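You operate a simulated robot arm through the tools that you are given. There is no shell and no other tool. Be economical: measure what you need, move in short steps, check, and stop when the job is done.

Carry out the task below with a simulated robot arm. There is one attempt and no reset: what you move stays moved.

JOB
The oak tub is full: run the rest of the pulp into the yellow tub.
Fine: oak tub aside on the plank top of the crusher stand, yellow tub on the ring under the chute, zinc chute down till it stops running, then up again. Set down upright: oak tub, yellow tub.
Where things are to end (x, y in the base frame): oak tub within 0.06 m of [0.44, -0.17].

It is judged by the outcome, as a careful person would: the job done as asked, and still so three seconds after it is handed in. It fails if anything else is knocked over, pushed out of place, dropped, spilled or broken.

ROBOT AND FRAMES
A 7-joint arm with a two-finger parallel gripper, fixed in place. Base frame: the origin is at the foot of the arm, x ahead of it, y to its left, z up; the work surface is at about z = 0.7. Readings come in m, degrees, newtons and seconds.
With the tool pointing down near the work surface it reaches from about 0.28 to 0.68 m from the base axis. Its first joint turns from -66.0 to 66.0 degrees. Payload 1.57 kg.
The tool frame sits at the grasp point between the pads (the TCP): z along the fingers, y along the line on which they close. The tips reach 0.03 m beyond it. Largest opening 0.11 m; finger width 0.024, thickness 0.012; the body of the gripper, 0.048 by 0.112 m, starts 0.078 m behind the TCP.
Orientation is that of the tool frame in the base frame, as [roll, pitch, yaw] about the fixed x, y, z axes, in that order (R = Rz(yaw) Ry(pitch) Rx(roll)). With the fingers straight down and closing along the base's y, the tool's x points along the base's -x, its y along +y and its z along -z.

CONTROLS
- The arm moves only by the tool move_arm. Its argument "rows" is a list of rows, each a list of 6 numbers: the shift along the base's x, y, z in mm, then the turn, a rotation vector about the base's x, y, z in degrees. In form: [[x, y, z, rx, ry, rz], ...]. A call has 1 to 10 rows; each row shifts and turns the commanded pose from where the row before left it. "jaw" is the finger opening in mm, from 0 to 110, set as the call begins (left out, the last holds). Rows are played at 5 a second. More than 0.05 m and 8.6 degrees between two rows, or a gripper value outside its range, and nothing of the call is played. Where a pose cannot be reached the arm comes as near as it can. A force on the tool above 90 N (or 10 N above the force at the start of the call, whichever is more), or a blocked arm, ends the call early, and 0.2 s more pass. The fingers move at their own pace (about 0.108 m/s each) and stop on an object; they squeeze with about 33 N. The grip force told is the motor's: it shows also when the fingers shut on nothing. Time passes only in rows, and 0.2 s behind the last, so rows that do not move let the fingers close. The reply holds the time, the measured pose of the TCP, the force on the tool along the base axes, the opening and the grip force, in the units named above and with some noise, with the torque about the TCP (base axes, N m) and any sound that the robot's microphone picked up, and new pictures: "show" is both (left out), scene, wrist or none.
- Cameras (640 x 400 px; columns grow to the right, rows downward): "scene" is fixed at [0.1658, -0.4013, 1.3993]; the picture's right is [0.70, -0.71, 0.00], its down [-0.50, -0.50, -0.70] and it looks along [0.50, 0.50, -0.71] (base axes); focal length 228 px, centre (320, 200). "wrist" rides on the gripper at [0.07, 0.016, -0.141] in the tool frame; the picture's right is [-0.23, 0.97, 0.00], its down [-0.86, -0.20, -0.48] and it looks along [-0.47, -0.11, 0.88] (tool axes); focal length 222 px, centre (320, 200). There is no depth. A picture from a camera that has moved, and an enlarged one, comes with that camera's place and axes in the base frame and with its lens. The place of the scene camera against the robot may be out by one fixed shift of up to 0.018 m in any direction.
- zoom(camera, box): a new picture of the part [left, top, right, bottom] of that camera's present view, enlarged. The clock stands still meanwhile.
- close_job(): hands the job in; it is judged then, once.

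Work in short steps. Places have to be worked out from the pictures, the camera data and where the tool is seen: move nearer, look again, correct. Check each grasp and each placing, and mend what went wrong. You have 120 turns and 200 pictures in all, those below and enlarged ones among them. Open the gripper and draw the arm clear of the work before you hand the job in, unless the task says otherwise; then end with one line.

The tools are called after "Request:" as name(argument=value, ...) on one line, values as JSON. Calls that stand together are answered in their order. move_arm: Moves the arm, as the interface text tells. Its arguments: {"type":"object","properties":{"rows":{"type":"array","items":{"type":"array","items":{"type":"number"}}},"jaw":{"type":"number"},"show":{"type":"string","enum":["both","scene","wrist","none"]}},"required":["rows"]} The other tools are called the same way: zoom (camera, box) takes an enlarged picture of a part of a camera's view; close_job () hands the job in.

At the start:

```text
time_s: 0.0
tcp_pos: [0.4085, 0.1584, 1.1707]
tcp_rot: [179.9, 0.1, -180.0]
contact_force: [0.0, 0.0, 0.7]
ft_torque: [0.0, 0.01, -0.01]
finger_gap: 0.1101
gripper_force: 0.0
```

scene: 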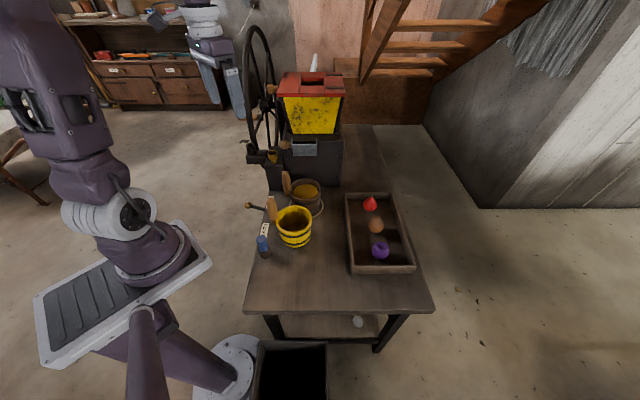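
wrist: 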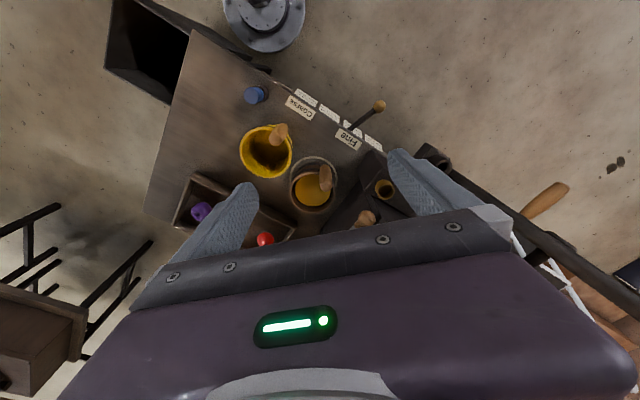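

I start by looking closer at the crusher stand in both views.

Request:
zoom(camera="scene", box=[230, 120, 390, 270])

Request:
zoom(camera="wrist", box=[220, 70, 420, 240])

Request:
zoom(camera="scene", box=[230, 20, 370, 200])

```text
2.67 times, centred on (310, 195) of scene
camera zoom: at [0.1658, -0.4013, 1.3993], right [0.7, -0.71, 0.0], down [-0.5, -0.5, -0.7], along [0.5, 0.5, -0.71], focal length 609 px, centre (347, 213)
```

zoom: 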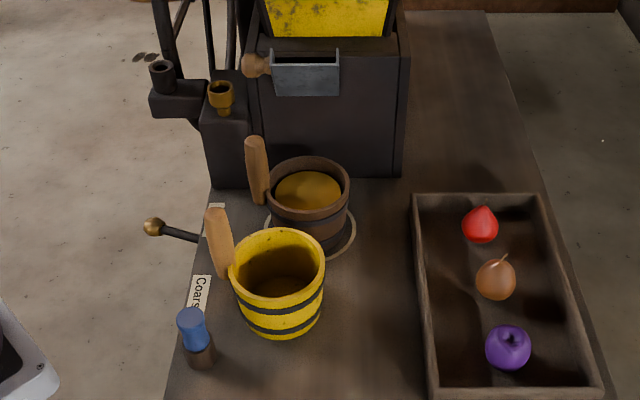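

```text
2.35 times, centred on (320, 155) of wrist
camera zoom: at [0.3374, 0.1743, 1.3111], right [0.23, 0.97, 0.0], down [0.86, -0.2, 0.48], along [0.47, -0.11, -0.88], focal length 523 px, centre (320, 306)
```

zoom: 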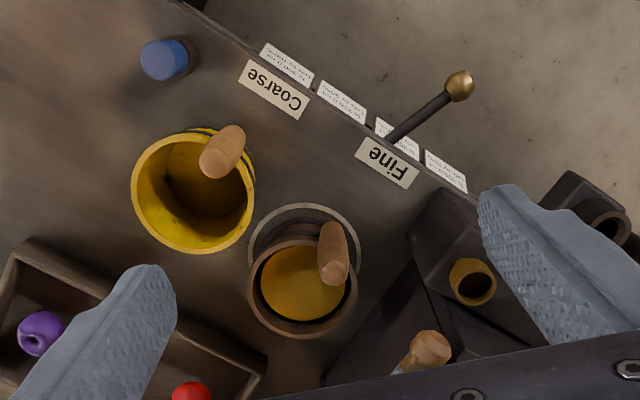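

```text
2.22 times, centred on (300, 110) of scene
camera zoom: at [0.1658, -0.4013, 1.3993], right [0.7, -0.71, 0.0], down [-0.5, -0.5, -0.7], along [0.5, 0.5, -0.71], focal length 507 px, centre (364, 400)
```

zoom: 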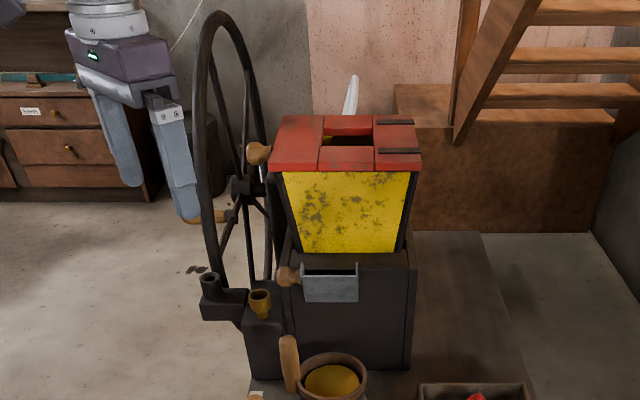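

The cards on the near edge may matter; I zoom on them and on the lever.

Request:
zoom(camera="wrist", box=[285, 80, 395, 150])

Request:
move_arm(rows=[[-20, 20, -40, 0, 0, 0], [-20, 20, -40, 0, 0, 0], [-20, 20, -40, 0, 0, 0]], show="wrist")

```text
5.71 times, centred on (340, 115) of wrist
camera zoom: at [0.3374, 0.1743, 1.3111], right [0.23, 0.97, 0.0], down [0.86, -0.2, 0.48], along [0.47, -0.11, -0.88], focal length 1269 px, centre (206, 686)
```

zoom: 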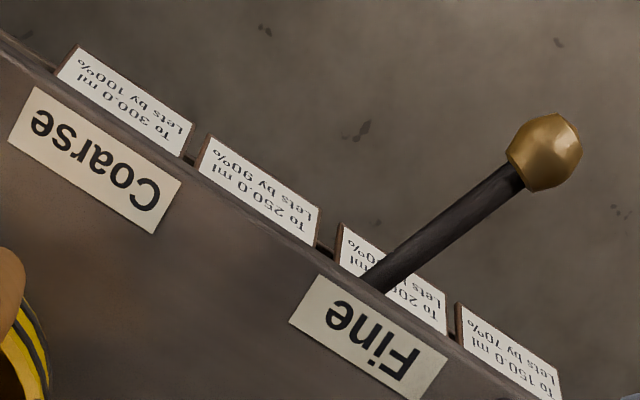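

```text
time_s: 0.8
tcp_pos: [0.3469, 0.2182, 1.0505]
tcp_rot: [180.0, -0.1, -179.9]
contact_force: [0.5, -0.1, 0.2]
ft_torque: [0.02, 0.01, 0.03]
finger_gap: 0.1101
gripper_force: 0.0
camera wrist: at [0.275, 0.2338, 1.191], right [0.23, 0.97, 0.0], down [0.85, -0.2, 0.48], along [0.47, -0.11, -0.88], focal length 222 px, centre (320, 200)
```

wrist: 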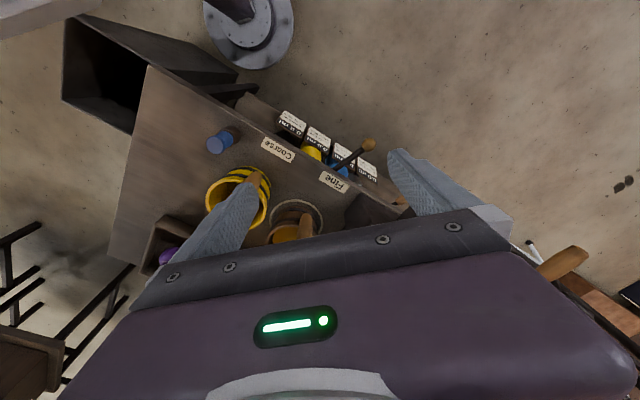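

Request:
zoom(camera="wrist", box=[240, 90, 400, 200])

```text
3.64 times, centred on (320, 145) of wrist
camera zoom: at [0.275, 0.2338, 1.191], right [0.23, 0.97, 0.0], down [0.85, -0.2, 0.48], along [0.47, -0.11, -0.88], focal length 808 px, centre (320, 400)
```

zoom: 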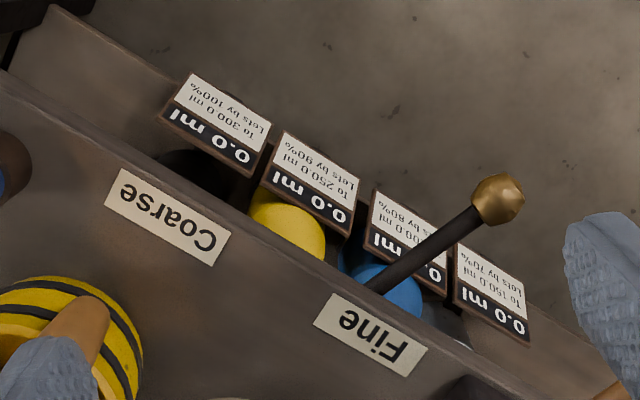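

The lever seems to lean to the Fine label. I turn the wrist so as to view the near face of the stand square-on.

Request:
move_arm(rows=[[0, 22, -22, 0, 0, -8], [0, 22, -22, 0, 0, -8], [0, 22, -22, 0, 0, -8], [0, 22, -22, 0, 0, -8], [0, 22, -22, 0, 0, -8]], show="wrist")

Request:
zoom(camera="wrist", box=[220, 60, 440, 200])

```text
time_s: 2.0
tcp_pos: [0.3483, 0.3273, 0.9404]
tcp_rot: [180.0, 0.0, 139.8]
contact_force: [-0.3, 0.1, -0.2]
ft_torque: [0.0, 0.02, -0.03]
finger_gap: 0.1101
gripper_force: 0.1
camera wrist: at [0.3047, 0.3849, 1.081], right [0.8, 0.6, 0.0], down [0.53, -0.7, 0.48], along [0.29, -0.38, -0.88], focal length 222 px, centre (320, 200)
```

wrist: 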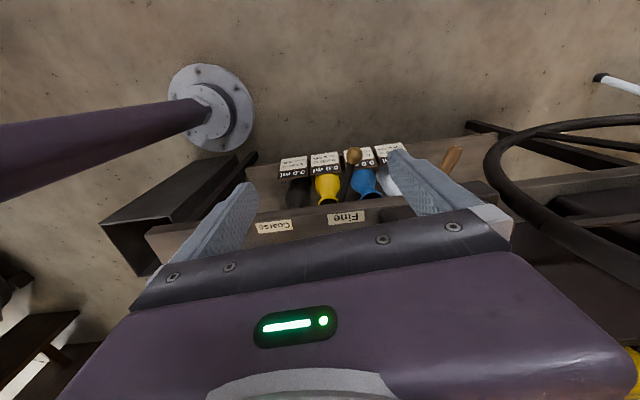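

```text
2.86 times, centred on (330, 130) of wrist
camera zoom: at [0.3047, 0.3849, 1.081], right [0.8, 0.6, 0.0], down [0.53, -0.7, 0.48], along [0.29, -0.38, -0.88], focal length 635 px, centre (291, 400)
```

zoom: 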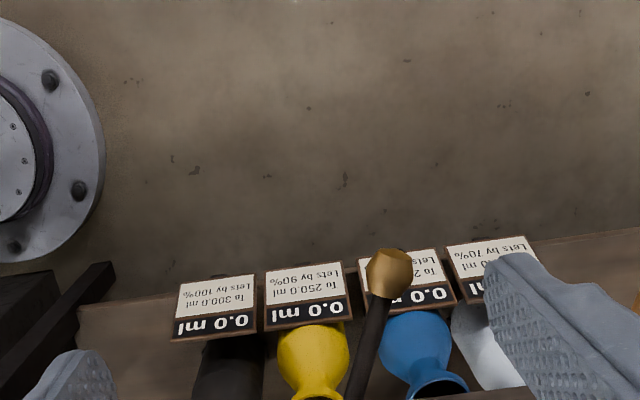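

The lever's root is hidden under the edge; I tilt the wrist camera toward the horizontal to see the lever's pivot.

Request:
move_arm(rows=[[-10, 8, -10, -6.4, -4.8, 0], [-10, 8, -10, -6.4, -4.8, 0], [-10, 8, -10, -6.4, -4.8, 0], [-10, 8, -10, -6.4, -4.8, 0]], show="wrist")

Request:
zoom(camera="wrist", box=[200, 60, 440, 220])

```text
time_s: 3.0
tcp_pos: [0.3076, 0.3613, 0.8986]
tcp_rot: [-172.0, 31.2, 142.3]
contact_force: [-1.6, 0.4, 0.7]
ft_torque: [0.0, 0.02, -0.01]
finger_gap: 0.11
gripper_force: 0.1
camera wrist: at [0.2258, 0.4691, 0.9802], right [0.8, 0.6, 0.0], down [0.29, -0.39, 0.87], along [0.52, -0.7, -0.49], focal length 222 px, centre (320, 200)
```

wrist: 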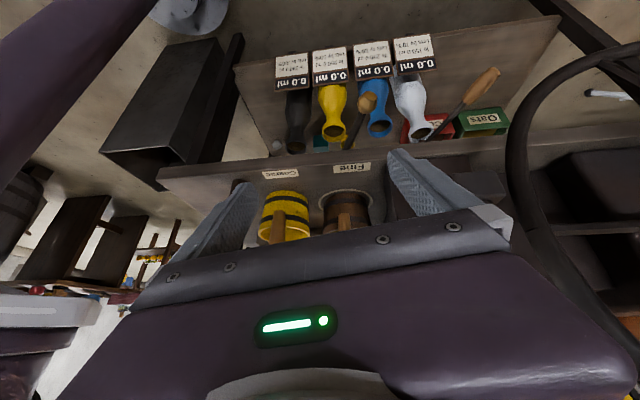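

```text
2.50 times, centred on (320, 140) of wrist
camera zoom: at [0.2258, 0.4691, 0.9802], right [0.8, 0.6, 0.0], down [0.29, -0.39, 0.87], along [0.52, -0.7, -0.49], focal length 555 px, centre (320, 350)
```

zoom: 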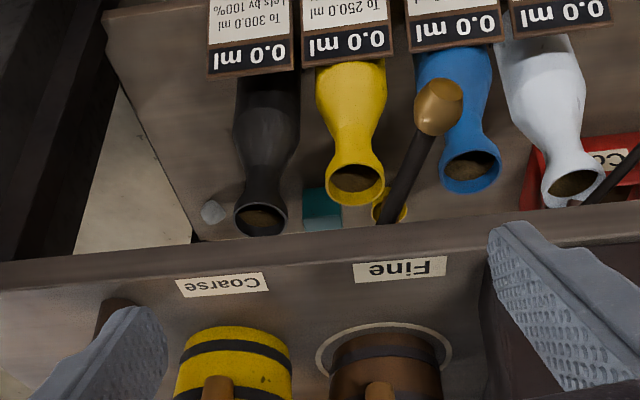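

The lever already points at the Fine label (its rod crosses the edge there and leans that way). Now I move over to look at the tubs and handles more closely.

Request:
move_arm(rows=[[0, 0, 40, 0, 0, 0], [35, -38, 25, 0, 0, 0], [35, -38, 25, 0, 0, 0], [35, -38, 20, 0, 0, 0], [35, -38, 10, 0, 0, 0], [25, -30, 0, 0, 0, 0]], show="both")

Request:
zoom(camera="wrist", box=[200, 30, 460, 220])

```text
refused: row 2 steps farther than a row can; nothing moved
```

```text
2.11 times, centred on (330, 125) of wrist
camera zoom: at [0.2258, 0.4691, 0.9802], right [0.8, 0.6, 0.0], down [0.29, -0.39, 0.87], along [0.52, -0.7, -0.49], focal length 468 px, centre (299, 358)
```

zoom: 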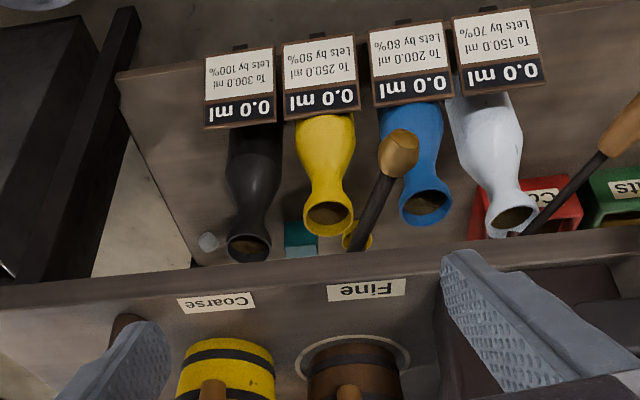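

Step limit is 50 mm in total; I resend with smaller rows.

Request:
move_arm(rows=[[0, 0, 40, 0, 0, 0], [28, -30, 22, 0, 0, 0], [28, -30, 22, 0, 0, 0], [28, -30, 20, 0, 0, 0], [28, -30, 15, 0, 0, 0], [28, -30, 10, 0, 0, 0], [20, -25, 0, 0, 0, 0]], show="both")

Request:
zoom(camera="wrist", box=[200, 30, 460, 220])

```text
time_s: 4.6
tcp_pos: [0.4694, 0.1819, 1.0298]
tcp_rot: [-171.9, 31.1, 142.3]
contact_force: [0.6, -0.2, 0.3]
ft_torque: [0.02, 0.02, 0.0]
finger_gap: 0.1099
gripper_force: 0.0
camera wrist: at [0.3876, 0.2906, 1.1113], right [0.8, 0.6, 0.0], down [0.29, -0.39, 0.87], along [0.52, -0.7, -0.49], focal length 222 px, centre (320, 200)
```

scene: 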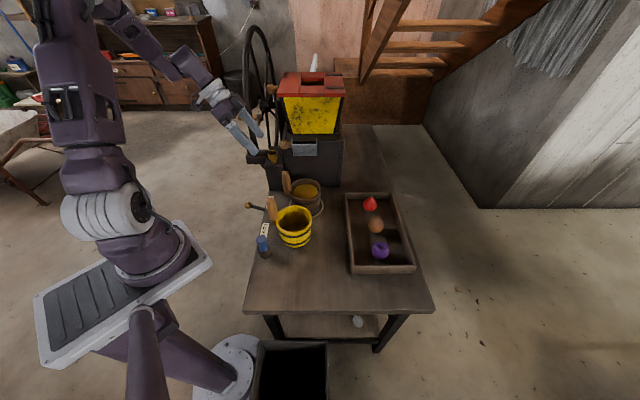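
wrist: 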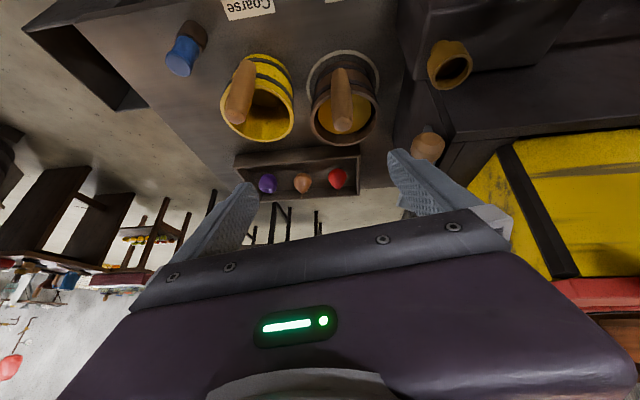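

```text
2.11 times, centred on (330, 125) of wrist
camera zoom: at [0.3876, 0.2906, 1.1113], right [0.8, 0.6, 0.0], down [0.29, -0.39, 0.87], along [0.52, -0.7, -0.49], focal length 468 px, centre (299, 358)
```

zoom: 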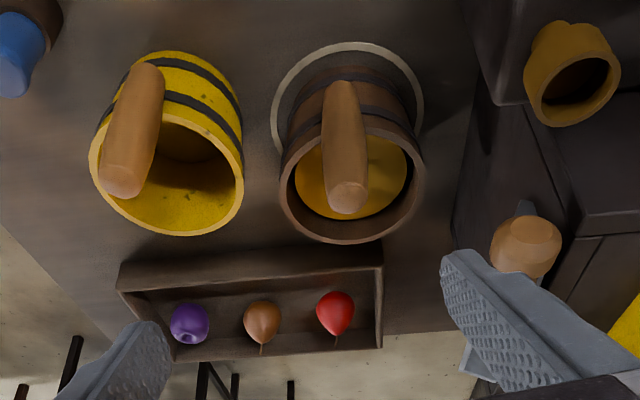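

Handles are upright wooden posts outside each tub on the (-1,1) side: oak's top near (0.544, 0.139, 0.87), yellow's near (0.418, 0.060, 0.87). I bring the tool vertical and turn it so the fingers close along (-1,1).

Request:
move_arm(rows=[[-5, 0, 5, 6.4, 4.8, 0], [-5, 0, 5, 6.4, 4.8, 0], [-5, 0, 5, 6.4, 4.8, 0], [-5, 0, 5, 6.4, 4.8, 0], [0, -5, 0, 0, 0, 8.5], [0, -5, 0, 0, 0, 8.5], [0, -5, 0, 0, 0, 8.5], [0, -5, 0, 0, 0, 8.5], [0, -5, 0, 0, 0, 8.5], [0, -5, 0, 0, 0, 8.5]], show="none")

Request:
move_arm(rows=[[0, 0, 0, 0, 0, 8.5], [0, 0, 0, 0, 0, 8.5], [0, 0, 0, 0, 0, 8.5], [0, 0, 0, 0, 0, 8.5]], show="both")

```text
time_s: 6.8
tcp_pos: [0.4484, 0.1538, 1.0483]
tcp_rot: [-180.0, 0.0, -168.8]
contact_force: [-0.5, -0.4, 0.6]
ft_torque: [0.0, -0.03, -0.01]
finger_gap: 0.1099
gripper_force: 0.0
```

```text
time_s: 7.8
tcp_pos: [0.4483, 0.1536, 1.0498]
tcp_rot: [180.0, 0.0, -134.9]
contact_force: [0.4, 1.0, -0.4]
ft_torque: [0.0, 0.0, -0.04]
finger_gap: 0.11
gripper_force: 0.1
camera wrist: at [0.3868, 0.1166, 1.1902], right [-0.53, 0.85, 0.0], down [0.74, 0.47, 0.48], along [0.41, 0.25, -0.88], focal length 222 px, centre (320, 200)
```

scene: 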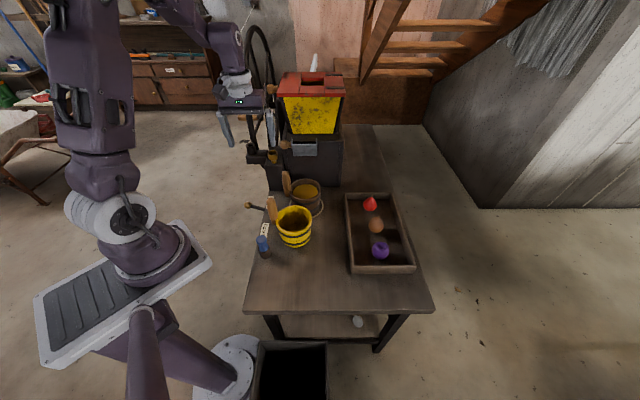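
wrist: 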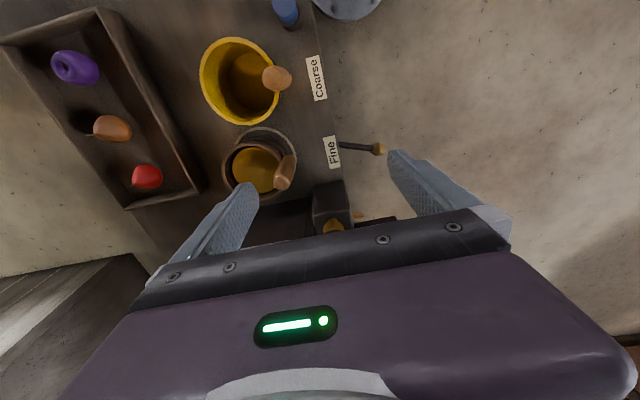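

I move over the oak handle, staying above it, and check alignment.

Request:
move_arm(rows=[[32, -5, -25, 0, 0, 0], [32, -5, -25, 0, 0, 0], [32, -5, -25, 0, 0, 0], [0, 0, -30, 0, 0, 0]], show="both")

Request:
zoom(camera="wrist", box=[200, 60, 440, 220])

```text
time_s: 8.8
tcp_pos: [0.5439, 0.1408, 0.9429]
tcp_rot: [-180.0, 0.0, -135.0]
contact_force: [-0.3, -0.1, 1.8]
ft_torque: [0.01, -0.02, -0.03]
finger_gap: 0.1099
gripper_force: 0.0
camera wrist: at [0.4824, 0.1029, 1.0843], right [-0.53, 0.85, 0.0], down [0.75, 0.46, 0.48], along [0.41, 0.25, -0.88], focal length 222 px, centre (320, 200)
```

scene: 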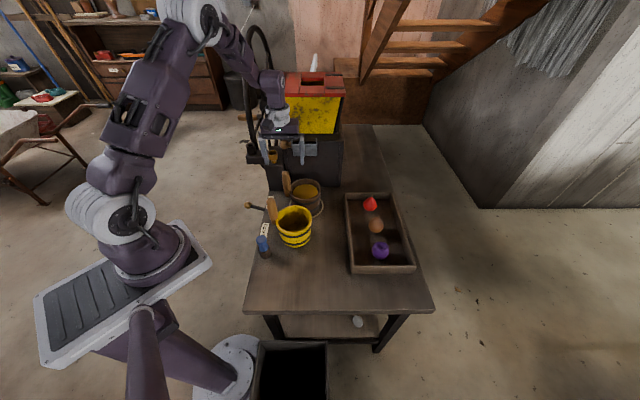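
wrist: 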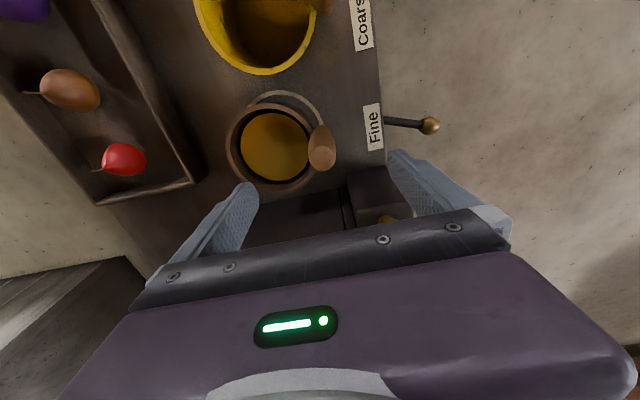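

```text
2.50 times, centred on (320, 140) of wrist
camera zoom: at [0.4824, 0.1029, 1.0843], right [-0.53, 0.85, 0.0], down [0.75, 0.46, 0.48], along [0.41, 0.25, -0.88], focal length 555 px, centre (320, 350)
```

zoom: 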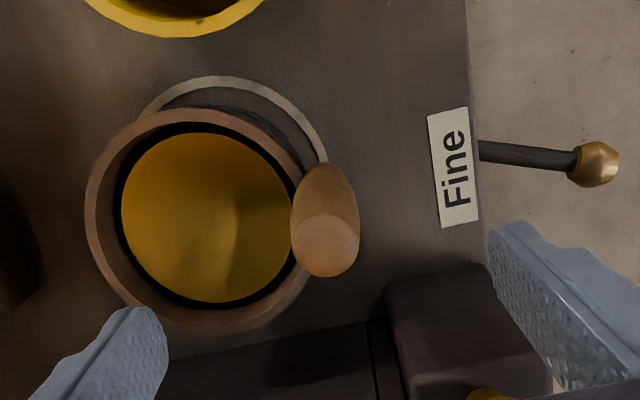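

Handle is centred under the tool (predicted image point matches). Opening narrowed to 75 mm, I go down in two stages.

Request:
move_arm(rows=[[0, 0, -30, 0, 0, 0], [0, 0, -30, 0, 0, 0], [0, 0, -20, 0, 0, 0]], jaw=75, show="both")

Request:
zoom(camera="wrist", box=[200, 80, 440, 240])

Request:
zoom(camera="scene", box=[240, 100, 360, 220])

```text
time_s: 9.6
tcp_pos: [0.5434, 0.1415, 0.8638]
tcp_rot: [180.0, 0.0, -135.0]
contact_force: [-0.5, -0.4, 0.2]
ft_torque: [-0.03, 0.01, -0.05]
finger_gap: 0.0749
gripper_force: 0.0
camera wrist: at [0.4814, 0.1033, 1.0053], right [-0.53, 0.85, 0.0], down [0.75, 0.46, 0.48], along [0.41, 0.25, -0.88], focal length 222 px, centre (320, 200)
```

scene: 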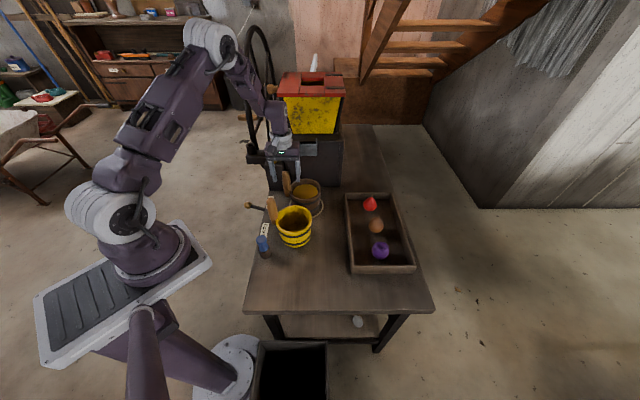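
wrist: 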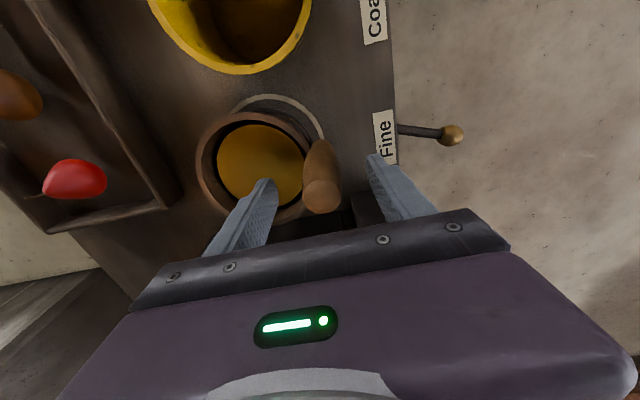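

```text
2.50 times, centred on (320, 160) of wrist
camera zoom: at [0.4814, 0.1033, 1.0053], right [-0.53, 0.85, 0.0], down [0.75, 0.46, 0.48], along [0.41, 0.25, -0.88], focal length 555 px, centre (320, 300)
```

zoom: 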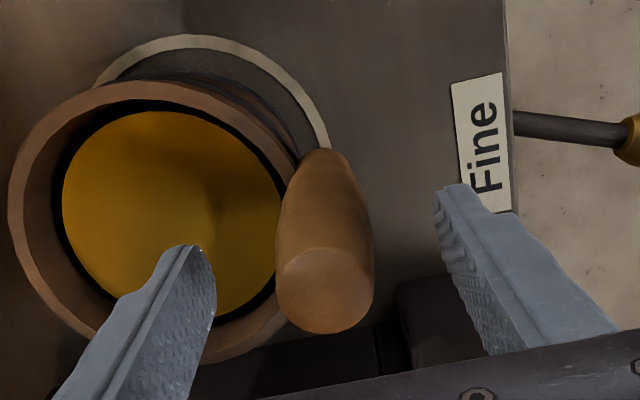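

```text
3.33 times, centred on (300, 160) of scene
camera zoom: at [0.1658, -0.4013, 1.3993], right [0.7, -0.71, 0.0], down [-0.5, -0.5, -0.7], along [0.5, 0.5, -0.71], focal length 761 px, centre (387, 333)
```

zoom: 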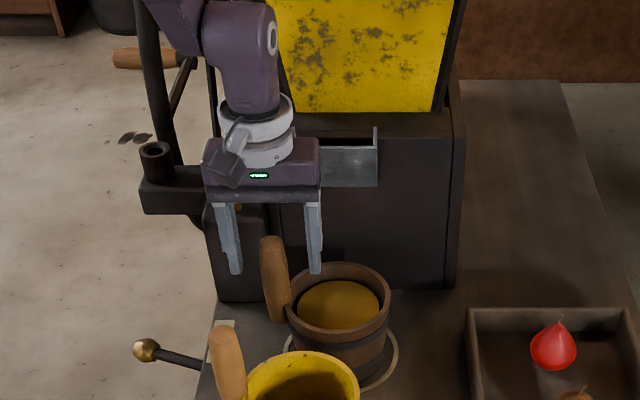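

Centred well and handle top is near TCP height. I lower 24 mm more and close.

Request:
move_arm(rows=[[0, -1, -14, 0, 0, 0], [0, 0, -12, 0, 0, 0]], show="none")

Request:
move_arm(rows=[[0, 0, 0, 0, 0, 0], [0, 0, 0, 0, 0, 0], [0, 0, 0, 0, 0, 0]], jaw=0, show="wrist")

```text
time_s: 10.2
tcp_pos: [0.5437, 0.1401, 0.8384]
tcp_rot: [180.0, 0.0, -135.1]
contact_force: [0.2, -0.6, -0.2]
ft_torque: [0.02, -0.03, 0.03]
finger_gap: 0.0749
gripper_force: 0.1
```

```text
time_s: 11.0
tcp_pos: [0.5443, 0.1394, 0.8376]
tcp_rot: [-180.0, -0.1, -135.0]
contact_force: [0.6, -0.3, 0.2]
ft_torque: [-0.02, -0.24, -0.05]
finger_gap: 0.0303
gripper_force: 33.0
camera wrist: at [0.4819, 0.1025, 0.9787], right [-0.53, 0.85, 0.0], down [0.75, 0.46, 0.48], along [0.41, 0.25, -0.88], focal length 222 px, centre (320, 200)
```

wrist: 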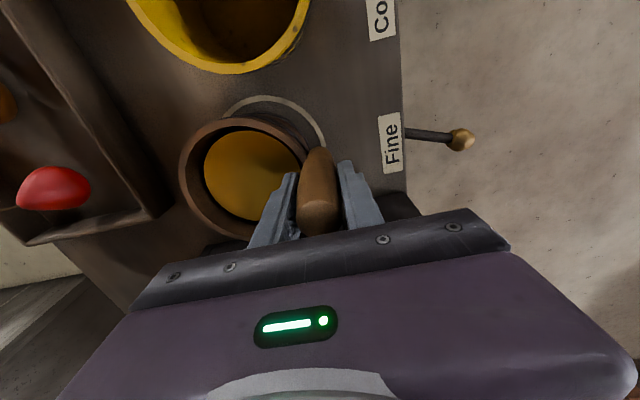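

Gripped at 30 mm. I lift slowly and check weight and tilt.

Request:
move_arm(rows=[[0, 0, 5, 0, 0, 0], [0, 0, 5, 0, 0, 0], [0, 0, 8, 0, 0, 0], [0, 0, 10, 0, 0, 0]], show="both")

Request:
zoom(camera="scene", box=[240, 120, 360, 240])

```text
time_s: 12.0
tcp_pos: [0.5447, 0.1387, 0.8649]
tcp_rot: [180.0, 0.0, -134.9]
contact_force: [0.3, -0.5, -4.5]
ft_torque: [0.3, 0.25, 0.01]
finger_gap: 0.0304
gripper_force: 32.9
camera wrist: at [0.4836, 0.1011, 1.0071], right [-0.53, 0.85, 0.0], down [0.75, 0.46, 0.48], along [0.41, 0.25, -0.88], focal length 222 px, centre (320, 200)
```

scene: 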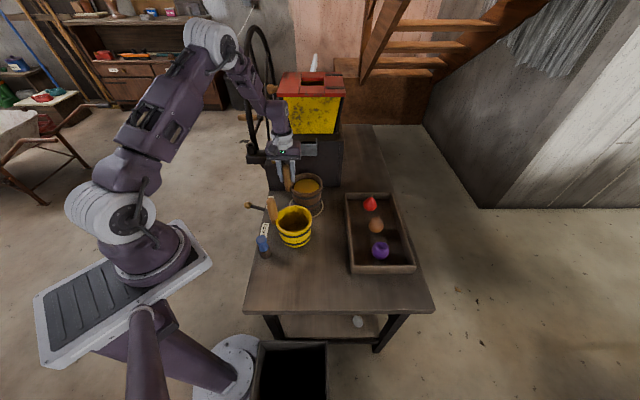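
wrist: 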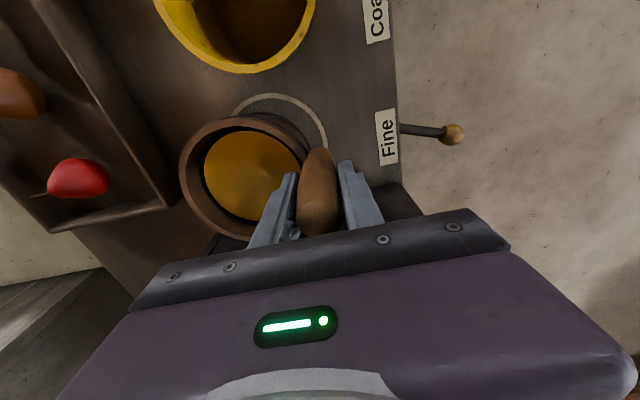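

```text
3.33 times, centred on (300, 180) of scene
camera zoom: at [0.1659, -0.4013, 1.3993], right [0.7, -0.71, 0.0], down [-0.5, -0.5, -0.7], along [0.5, 0.5, -0.71], focal length 761 px, centre (387, 267)
```

zoom: 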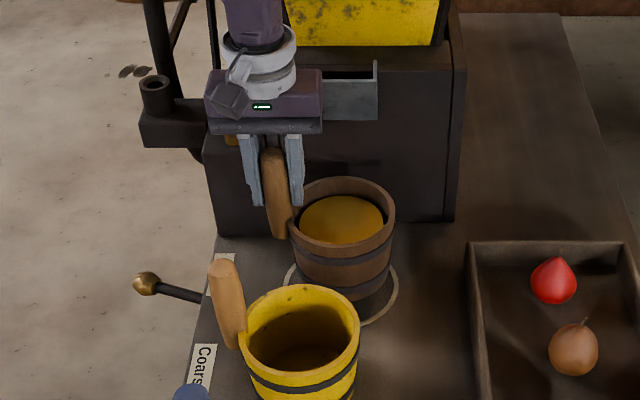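

About 4.5 N, holding level. I slide away from the crusher face sideways, then raise to clear the yellow tub.

Request:
move_arm(rows=[[-2, -10, 4, 0, 0, 0], [-3, -15, 4, 0, 0, 0], [-3, -12, 8, 0, 0, 0], [-2, -5, 15, 0, 0, 0], [0, 0, 20, 0, 0, 0], [0, 0, 25, 0, 0, 0], [0, 0, 25, 0, 0, 0], [0, 0, 25, 0, 0, 0], [0, 0, 25, 0, 0, 0], [0, 0, 15, 0, 0, 0]], show="scene")

```text
time_s: 14.2
tcp_pos: [0.5329, 0.0975, 1.0328]
tcp_rot: [179.9, 0.0, -135.0]
contact_force: [-0.3, 0.9, -3.9]
ft_torque: [0.21, 0.15, -0.02]
finger_gap: 0.0303
gripper_force: 33.1
```

scene: 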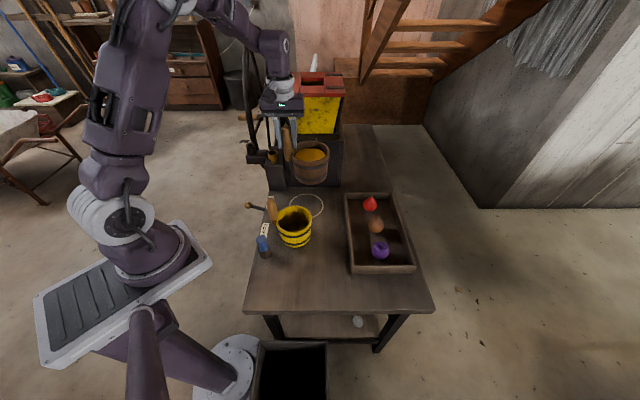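

Tub is level. I carry it over to above (0.425, -0.152) for the tub centre.

Request:
move_arm(rows=[[-10, -14, 0, 0, 0, 0], [-18, -25, 0, 0, 0, 0], [-20, -27, 0, 0, 0, 0], [-20, -27, 0, 0, 0, 0], [-20, -27, 0, 0, 0, 0], [-20, -27, 0, 0, 0, 0], [-20, -27, 0, 0, 0, 0], [-14, -20, 0, 0, 0, 0], [-10, -14, 0, 0, 0, 0], [0, 0, 0, 0, 0, 0]], show="both")

```text
time_s: 16.4
tcp_pos: [0.3819, -0.1099, 1.0331]
tcp_rot: [-180.0, 0.0, -135.0]
contact_force: [0.1, -1.0, -3.9]
ft_torque: [0.19, 0.19, 0.02]
finger_gap: 0.0305
gripper_force: 32.5
camera wrist: at [0.3213, -0.1482, 1.1746], right [-0.53, 0.85, 0.0], down [0.75, 0.46, 0.48], along [0.41, 0.25, -0.88], focal length 222 px, centre (320, 200)
```

scene: 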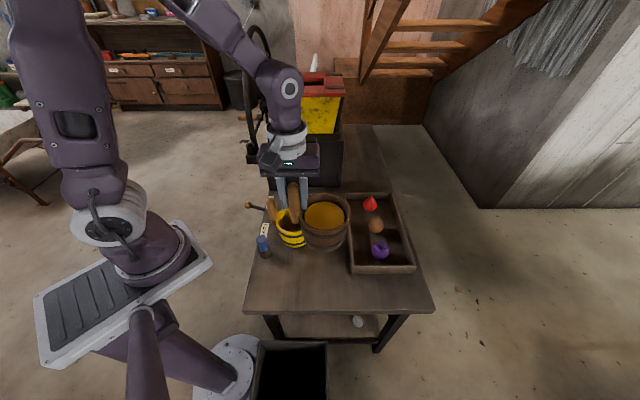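
wrist: 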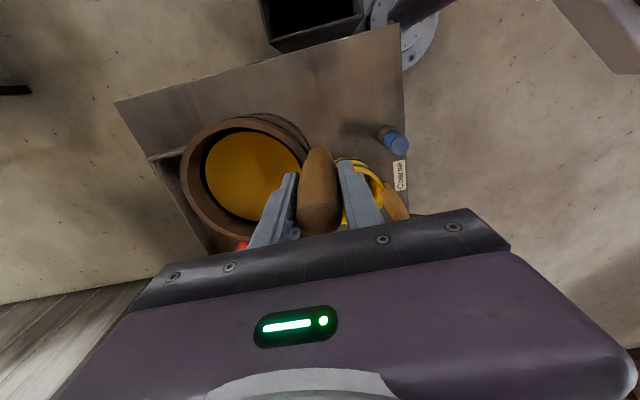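

Lowering to 40 mm above the plank, then look.

Request:
move_arm(rows=[[0, 0, -25, 0, 0, 0], [0, 0, -35, 0, 0, 0], [0, 0, -35, 0, 0, 0], [0, 0, -30, 0, 0, 0], [0, 0, -25, 0, 0, 0]], show="both")

Request:
zoom(camera="scene", box=[230, 160, 430, 320])

```text
time_s: 17.6
tcp_pos: [0.3835, -0.1093, 0.8809]
tcp_rot: [180.0, 0.0, -134.9]
contact_force: [0.3, -0.5, -4.4]
ft_torque: [0.19, 0.2, 0.02]
finger_gap: 0.0303
gripper_force: 33.0
camera wrist: at [0.3213, -0.1487, 1.0224], right [-0.53, 0.85, 0.0], down [0.75, 0.46, 0.48], along [0.41, 0.25, -0.88], focal length 222 px, centre (320, 200)
```

scene: 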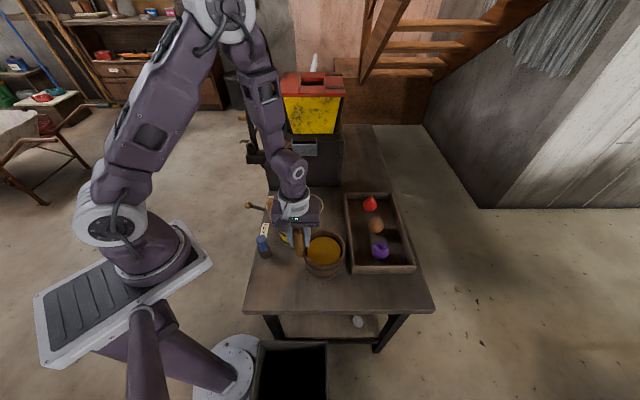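
wrist: 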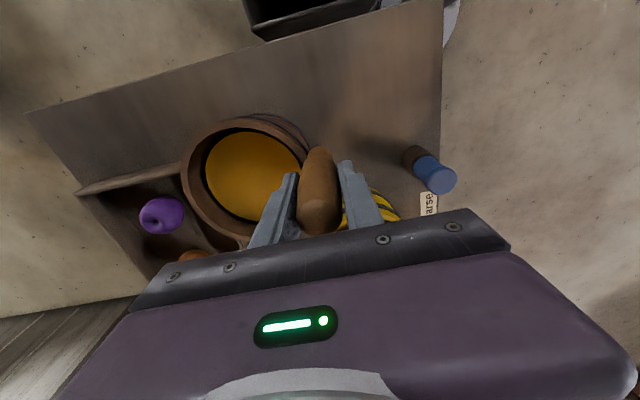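

```text
2.50 times, centred on (330, 240) of scene
camera zoom: at [0.1658, -0.4013, 1.3992], right [0.7, -0.71, 0.0], down [-0.5, -0.5, -0.7], along [0.5, 0.5, -0.71], focal length 571 px, centre (295, 100)
```

zoom: 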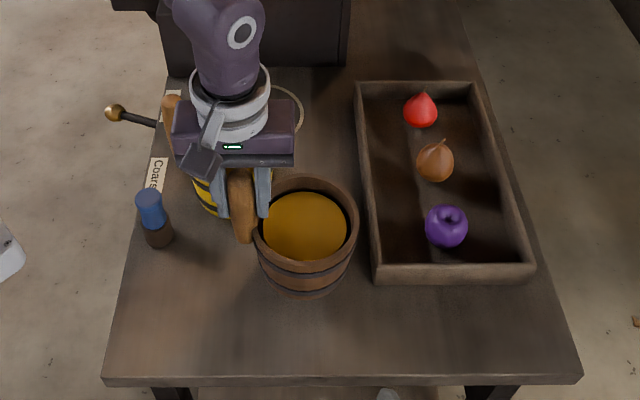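

There is clear plank below, about 3 cm from the tray. I lower to just above the grip height measured at pick-up (0.838).

Request:
move_arm(rows=[[-3, 3, -20, 0, 0, 0], [0, 0, -15, 0, 0, 0], [0, 0, -4, 0, 0, 0], [0, 0, -2, 0, 0, 0]], show="scene")

```text
time_s: 18.6
tcp_pos: [0.379, -0.1084, 0.8419]
tcp_rot: [-179.9, 0.0, -135.0]
contact_force: [-0.6, -0.3, -4.1]
ft_torque: [0.14, 0.18, -0.01]
finger_gap: 0.0303
gripper_force: 33.0
```

scene: 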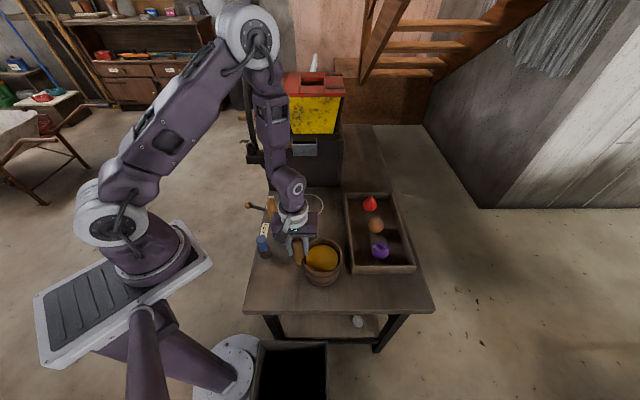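

Still hanging (-4 N); I lower in 1 mm steps until the force changes.

Request:
move_arm(rows=[[0, 0, -1.5, 0, 0, 0], [0, 0, -1.5, 0, 0, 0], [0, 0, 0, 0, 0, 0]], show="none")

Request:
move_arm(rows=[[0, 0, -1, 0, 0, 0], [0, 0, -1, 0, 0, 0], [0, 0, 0, 0, 0, 0]], show="none")

```text
time_s: 19.4
tcp_pos: [0.3773, -0.1076, 0.8392]
tcp_rot: [-179.9, 0.1, -135.1]
contact_force: [-2.7, 1.9, 25.0]
ft_torque: [0.57, 0.17, -0.13]
finger_gap: 0.0306
gripper_force: 33.0
```

```text
time_s: 20.2
tcp_pos: [0.3784, -0.1082, 0.8361]
tcp_rot: [-180.0, 0.0, -135.0]
contact_force: [-1.2, -4.8, 28.3]
ft_torque: [-0.66, -0.42, -0.12]
finger_gap: 0.0303
gripper_force: 33.3
```

Seated and pressed slightly; I ease off 2 mm and open the fingers.

Request:
move_arm(rows=[[0, 0, 1.5, 0, 0, 0], [0, 0, 1, 0, 0, 0]], show="none")

Request:
move_arm(rows=[[0, 0, 0, 0, 0, 0], [0, 0, 0, 0, 0, 0]], jaw=75, show="both")

```text
time_s: 20.8
tcp_pos: [0.3767, -0.1075, 0.8368]
tcp_rot: [179.9, -0.1, -134.8]
contact_force: [0.2, 0.2, -4.2]
ft_torque: [0.22, 0.21, 0.03]
finger_gap: 0.0303
gripper_force: 33.3
```

```text
time_s: 21.4
tcp_pos: [0.3785, -0.1072, 0.8386]
tcp_rot: [-180.0, 0.1, -134.8]
contact_force: [-0.6, -0.4, 0.6]
ft_torque: [0.03, 0.01, 0.01]
finger_gap: 0.0752
gripper_force: 0.1
camera wrist: at [0.3172, -0.1451, 0.9798], right [-0.53, 0.85, 0.0], down [0.75, 0.46, 0.48], along [0.41, 0.25, -0.88], focal length 222 px, centre (320, 200)
```

scene: 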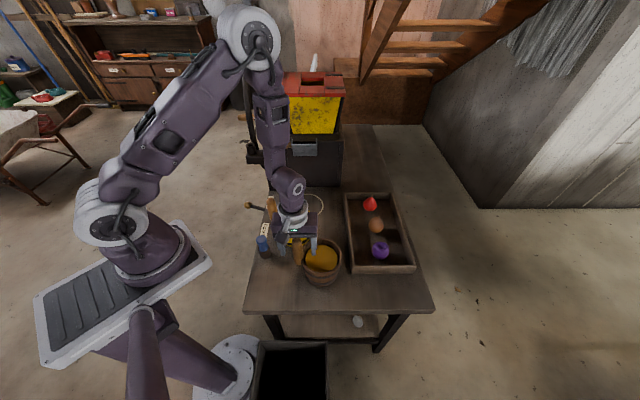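
wrist: 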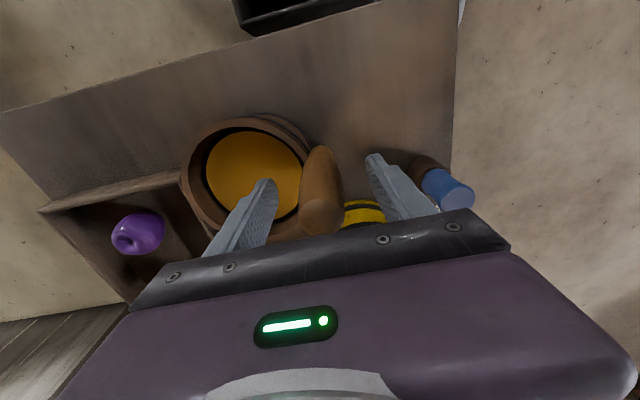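

Released and standing. I rise clear and go over the yellow tub's handle.

Request:
move_arm(rows=[[0, 0, 20, 0, 0, 0], [0, 0, 40, 0, 0, 0], [0, 0, 40, 0, 0, 0], [8, 34, 5, 0, 0, 0], [8, 34, 0, 0, 0, 0], [8, 34, 0, 0, 0, 0], [8, 34, 0, 0, 0, 0], [8, 32, 0, 0, 0, 0]], show="both")

Request:
zoom(camera="wrist", box=[200, 60, 440, 220])

Request:
zoom(camera="scene", box=[230, 160, 430, 320])

```text
time_s: 23.2
tcp_pos: [0.4197, 0.0601, 0.9442]
tcp_rot: [180.0, 0.0, -135.1]
contact_force: [0.1, 0.0, 0.0]
ft_torque: [0.01, 0.02, 0.0]
finger_gap: 0.0751
gripper_force: 0.0
camera wrist: at [0.3577, 0.0228, 1.0851], right [-0.53, 0.85, 0.0], down [0.75, 0.46, 0.48], along [0.41, 0.25, -0.88], focal length 222 px, centre (320, 200)
```

scene: 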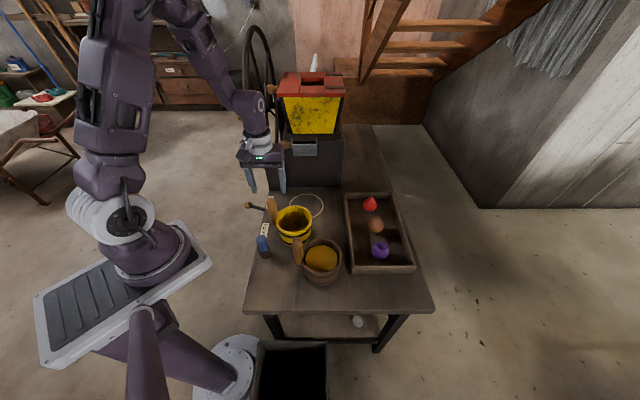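
wrist: 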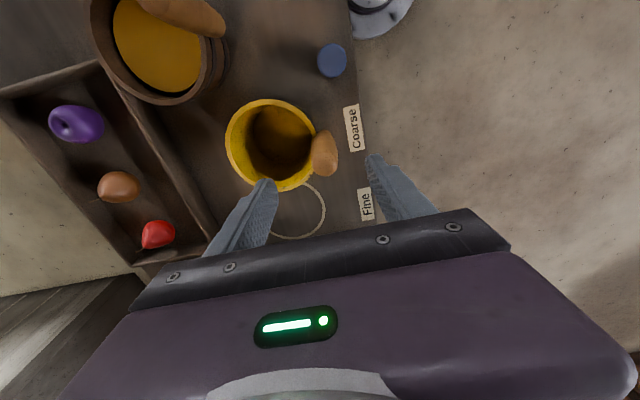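

```text
2.50 times, centred on (320, 140) of wrist
camera zoom: at [0.3577, 0.0228, 1.0851], right [-0.53, 0.85, 0.0], down [0.75, 0.46, 0.48], along [0.41, 0.25, -0.88], focal length 555 px, centre (320, 350)
```

zoom: 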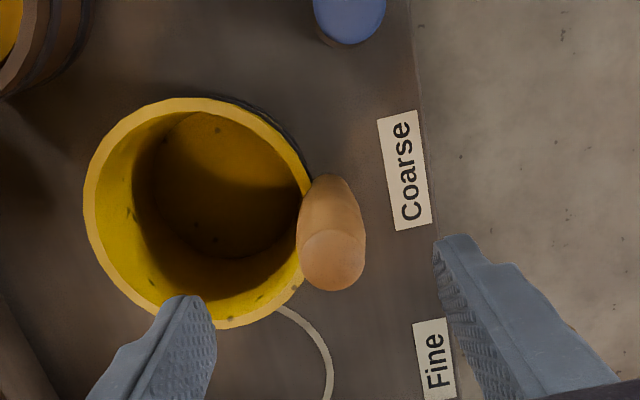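

```text
2.50 times, centred on (330, 240) of scene
camera zoom: at [0.1658, -0.4013, 1.3993], right [0.7, -0.71, 0.0], down [-0.5, -0.5, -0.7], along [0.5, 0.5, -0.71], focal length 571 px, centre (295, 100)
```

zoom: 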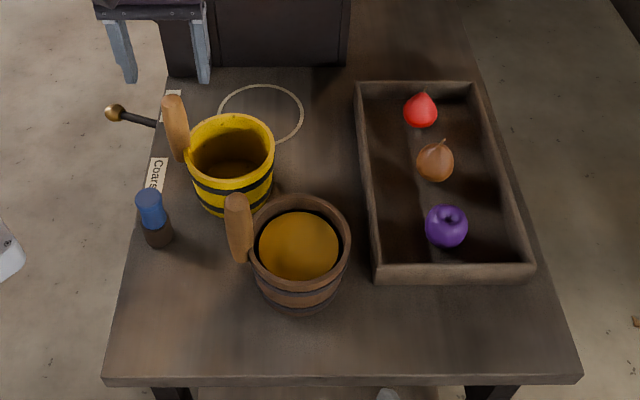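

The yellow tub is turned roughly 10° relative to how the oak one stood; I turn the tool by -10° and shift (+3,+6) mm, then lower partway and check.

Request:
move_arm(rows=[[1, 3, 0, 0, 0, -5], [2, 3, 0, 0, 0, -5], [0, 0, 0, 0, 0, 0]], show="wrist")

Request:
zoom(camera="wrist", box=[200, 60, 440, 220])

```text
time_s: 24.0
tcp_pos: [0.4218, 0.0669, 0.944]
tcp_rot: [-179.9, 0.1, -145.0]
contact_force: [0.3, 0.8, -0.2]
ft_torque: [0.01, -0.02, -0.01]
finger_gap: 0.075
gripper_force: 0.0
camera wrist: at [0.3551, 0.0392, 1.0849], right [-0.37, 0.93, 0.0], down [0.82, 0.33, 0.48], along [0.44, 0.18, -0.88], focal length 222 px, centre (320, 200)
```

wrist: 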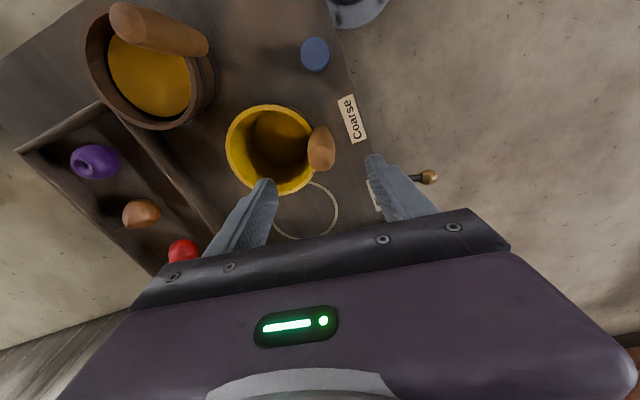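

```text
2.50 times, centred on (320, 140) of wrist
camera zoom: at [0.3551, 0.0392, 1.0849], right [-0.37, 0.93, 0.0], down [0.82, 0.33, 0.48], along [0.44, 0.18, -0.88], focal length 555 px, centre (320, 350)
```

zoom: 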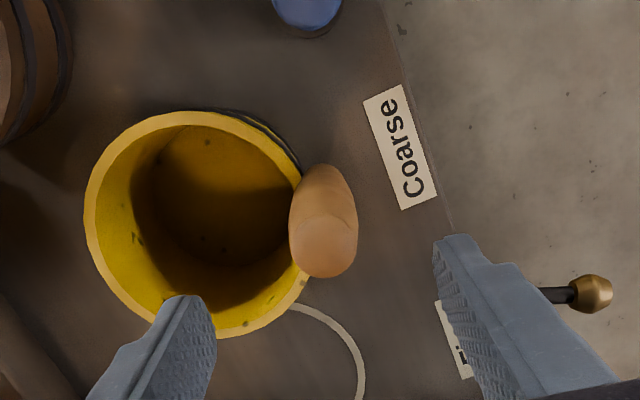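

Now the relation matches the oak grip. I lower to 0.838 and close.

Request:
move_arm(rows=[[0, 0, -30, 0, 0, 0], [0, 0, -30, 0, 0, 0], [0, 0, -25, 0, 0, 0], [0, 0, -20, 0, 0, 0], [0, 0, 0, 0, 0, 0]], show="wrist")

Request:
move_arm(rows=[[0, 0, 0, 0, 0, 0], [0, 0, 0, 0, 0, 0], [0, 0, 0, 0, 0, 0]], jaw=0, show="wrist")

```text
time_s: 25.2
tcp_pos: [0.4211, 0.0669, 0.8377]
tcp_rot: [180.0, -0.1, -145.0]
contact_force: [-0.1, 0.0, -0.1]
ft_torque: [-0.01, -0.01, 0.0]
finger_gap: 0.075
gripper_force: 0.0
camera wrist: at [0.355, 0.0396, 0.9784], right [-0.37, 0.93, 0.0], down [0.81, 0.33, 0.48], along [0.44, 0.18, -0.88], focal length 222 px, centre (320, 200)
```

wrist: 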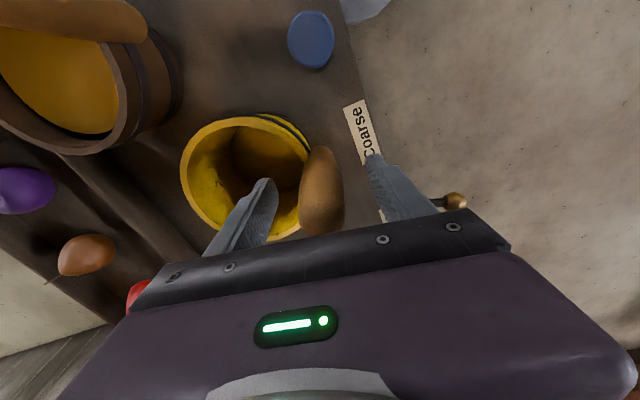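

```text
time_s: 26.0
tcp_pos: [0.4212, 0.0659, 0.8382]
tcp_rot: [-179.9, 0.0, -145.1]
contact_force: [-0.4, 0.4, -0.7]
ft_torque: [-0.19, -0.15, 0.0]
finger_gap: 0.0303
gripper_force: 32.1
camera wrist: at [0.3549, 0.0396, 0.9787], right [-0.37, 0.93, 0.0], down [0.81, 0.33, 0.48], along [0.44, 0.18, -0.88], focal length 222 px, centre (320, 200)
```

wrist: 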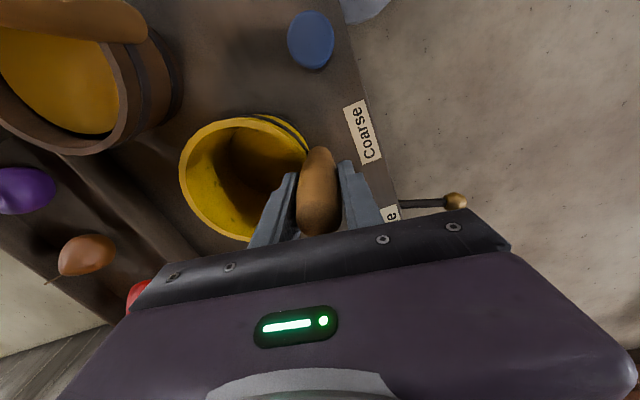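

Same grip. Lift 28 mm, then carry straight to the ring with the 10° turned back.

Request:
move_arm(rows=[[0, 0, 6, 0, 0, 0], [0, 0, 10, 0, 0, 0], [0, 0, 12, 0, 0, 0], [10, 6, 0, 0, 0, 0], [20, 12, 0, 0, 0, 2.5], [22, 13, 0, 0, 0, 2.5], [22, 13, 0, 0, 0, 2.5], [20, 12, 0, 0, 0, 2.5], [18, 11, 0, 0, 0, 0], [0, 0, 0, 0, 0, 0]], show="both")

Request:
zoom(camera="scene", box=[240, 120, 360, 240])

```text
time_s: 28.2
tcp_pos: [0.5337, 0.1334, 0.8675]
tcp_rot: [180.0, 0.0, -135.0]
contact_force: [0.1, -0.2, -3.8]
ft_torque: [0.21, 0.22, 0.02]
finger_gap: 0.0302
gripper_force: 32.8
camera wrist: at [0.4729, 0.0953, 1.0087], right [-0.53, 0.85, 0.0], down [0.75, 0.46, 0.48], along [0.41, 0.25, -0.88], focal length 222 px, centre (320, 200)
```

scene: 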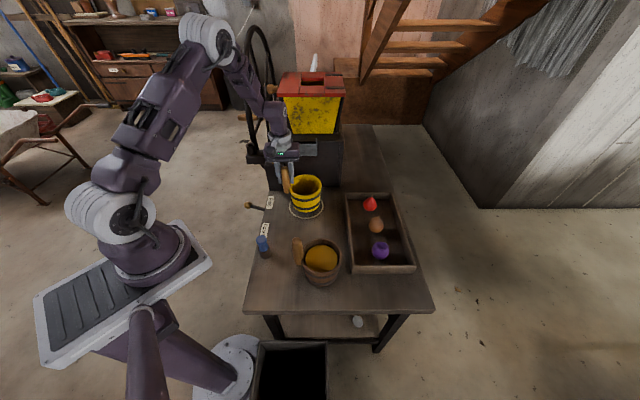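
wrist: 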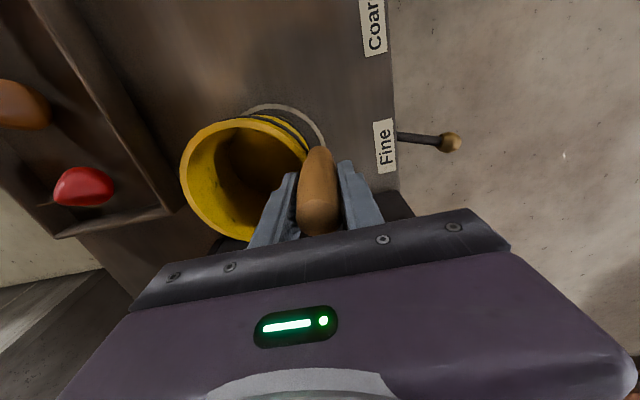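

```text
3.33 times, centred on (300, 180) of scene
camera zoom: at [0.1659, -0.4013, 1.3993], right [0.7, -0.71, 0.0], down [-0.5, -0.5, -0.7], along [0.5, 0.5, -0.71], focal length 761 px, centre (387, 267)
```

zoom: 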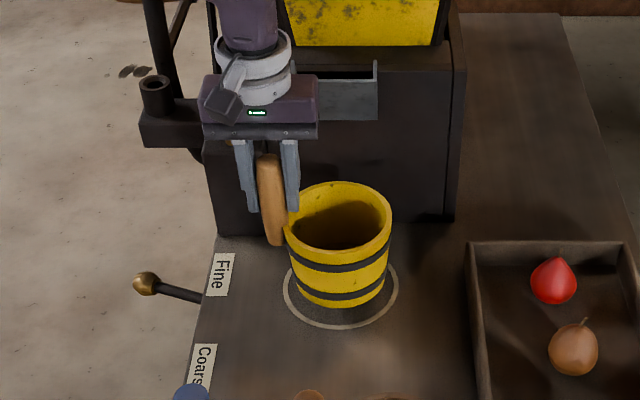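

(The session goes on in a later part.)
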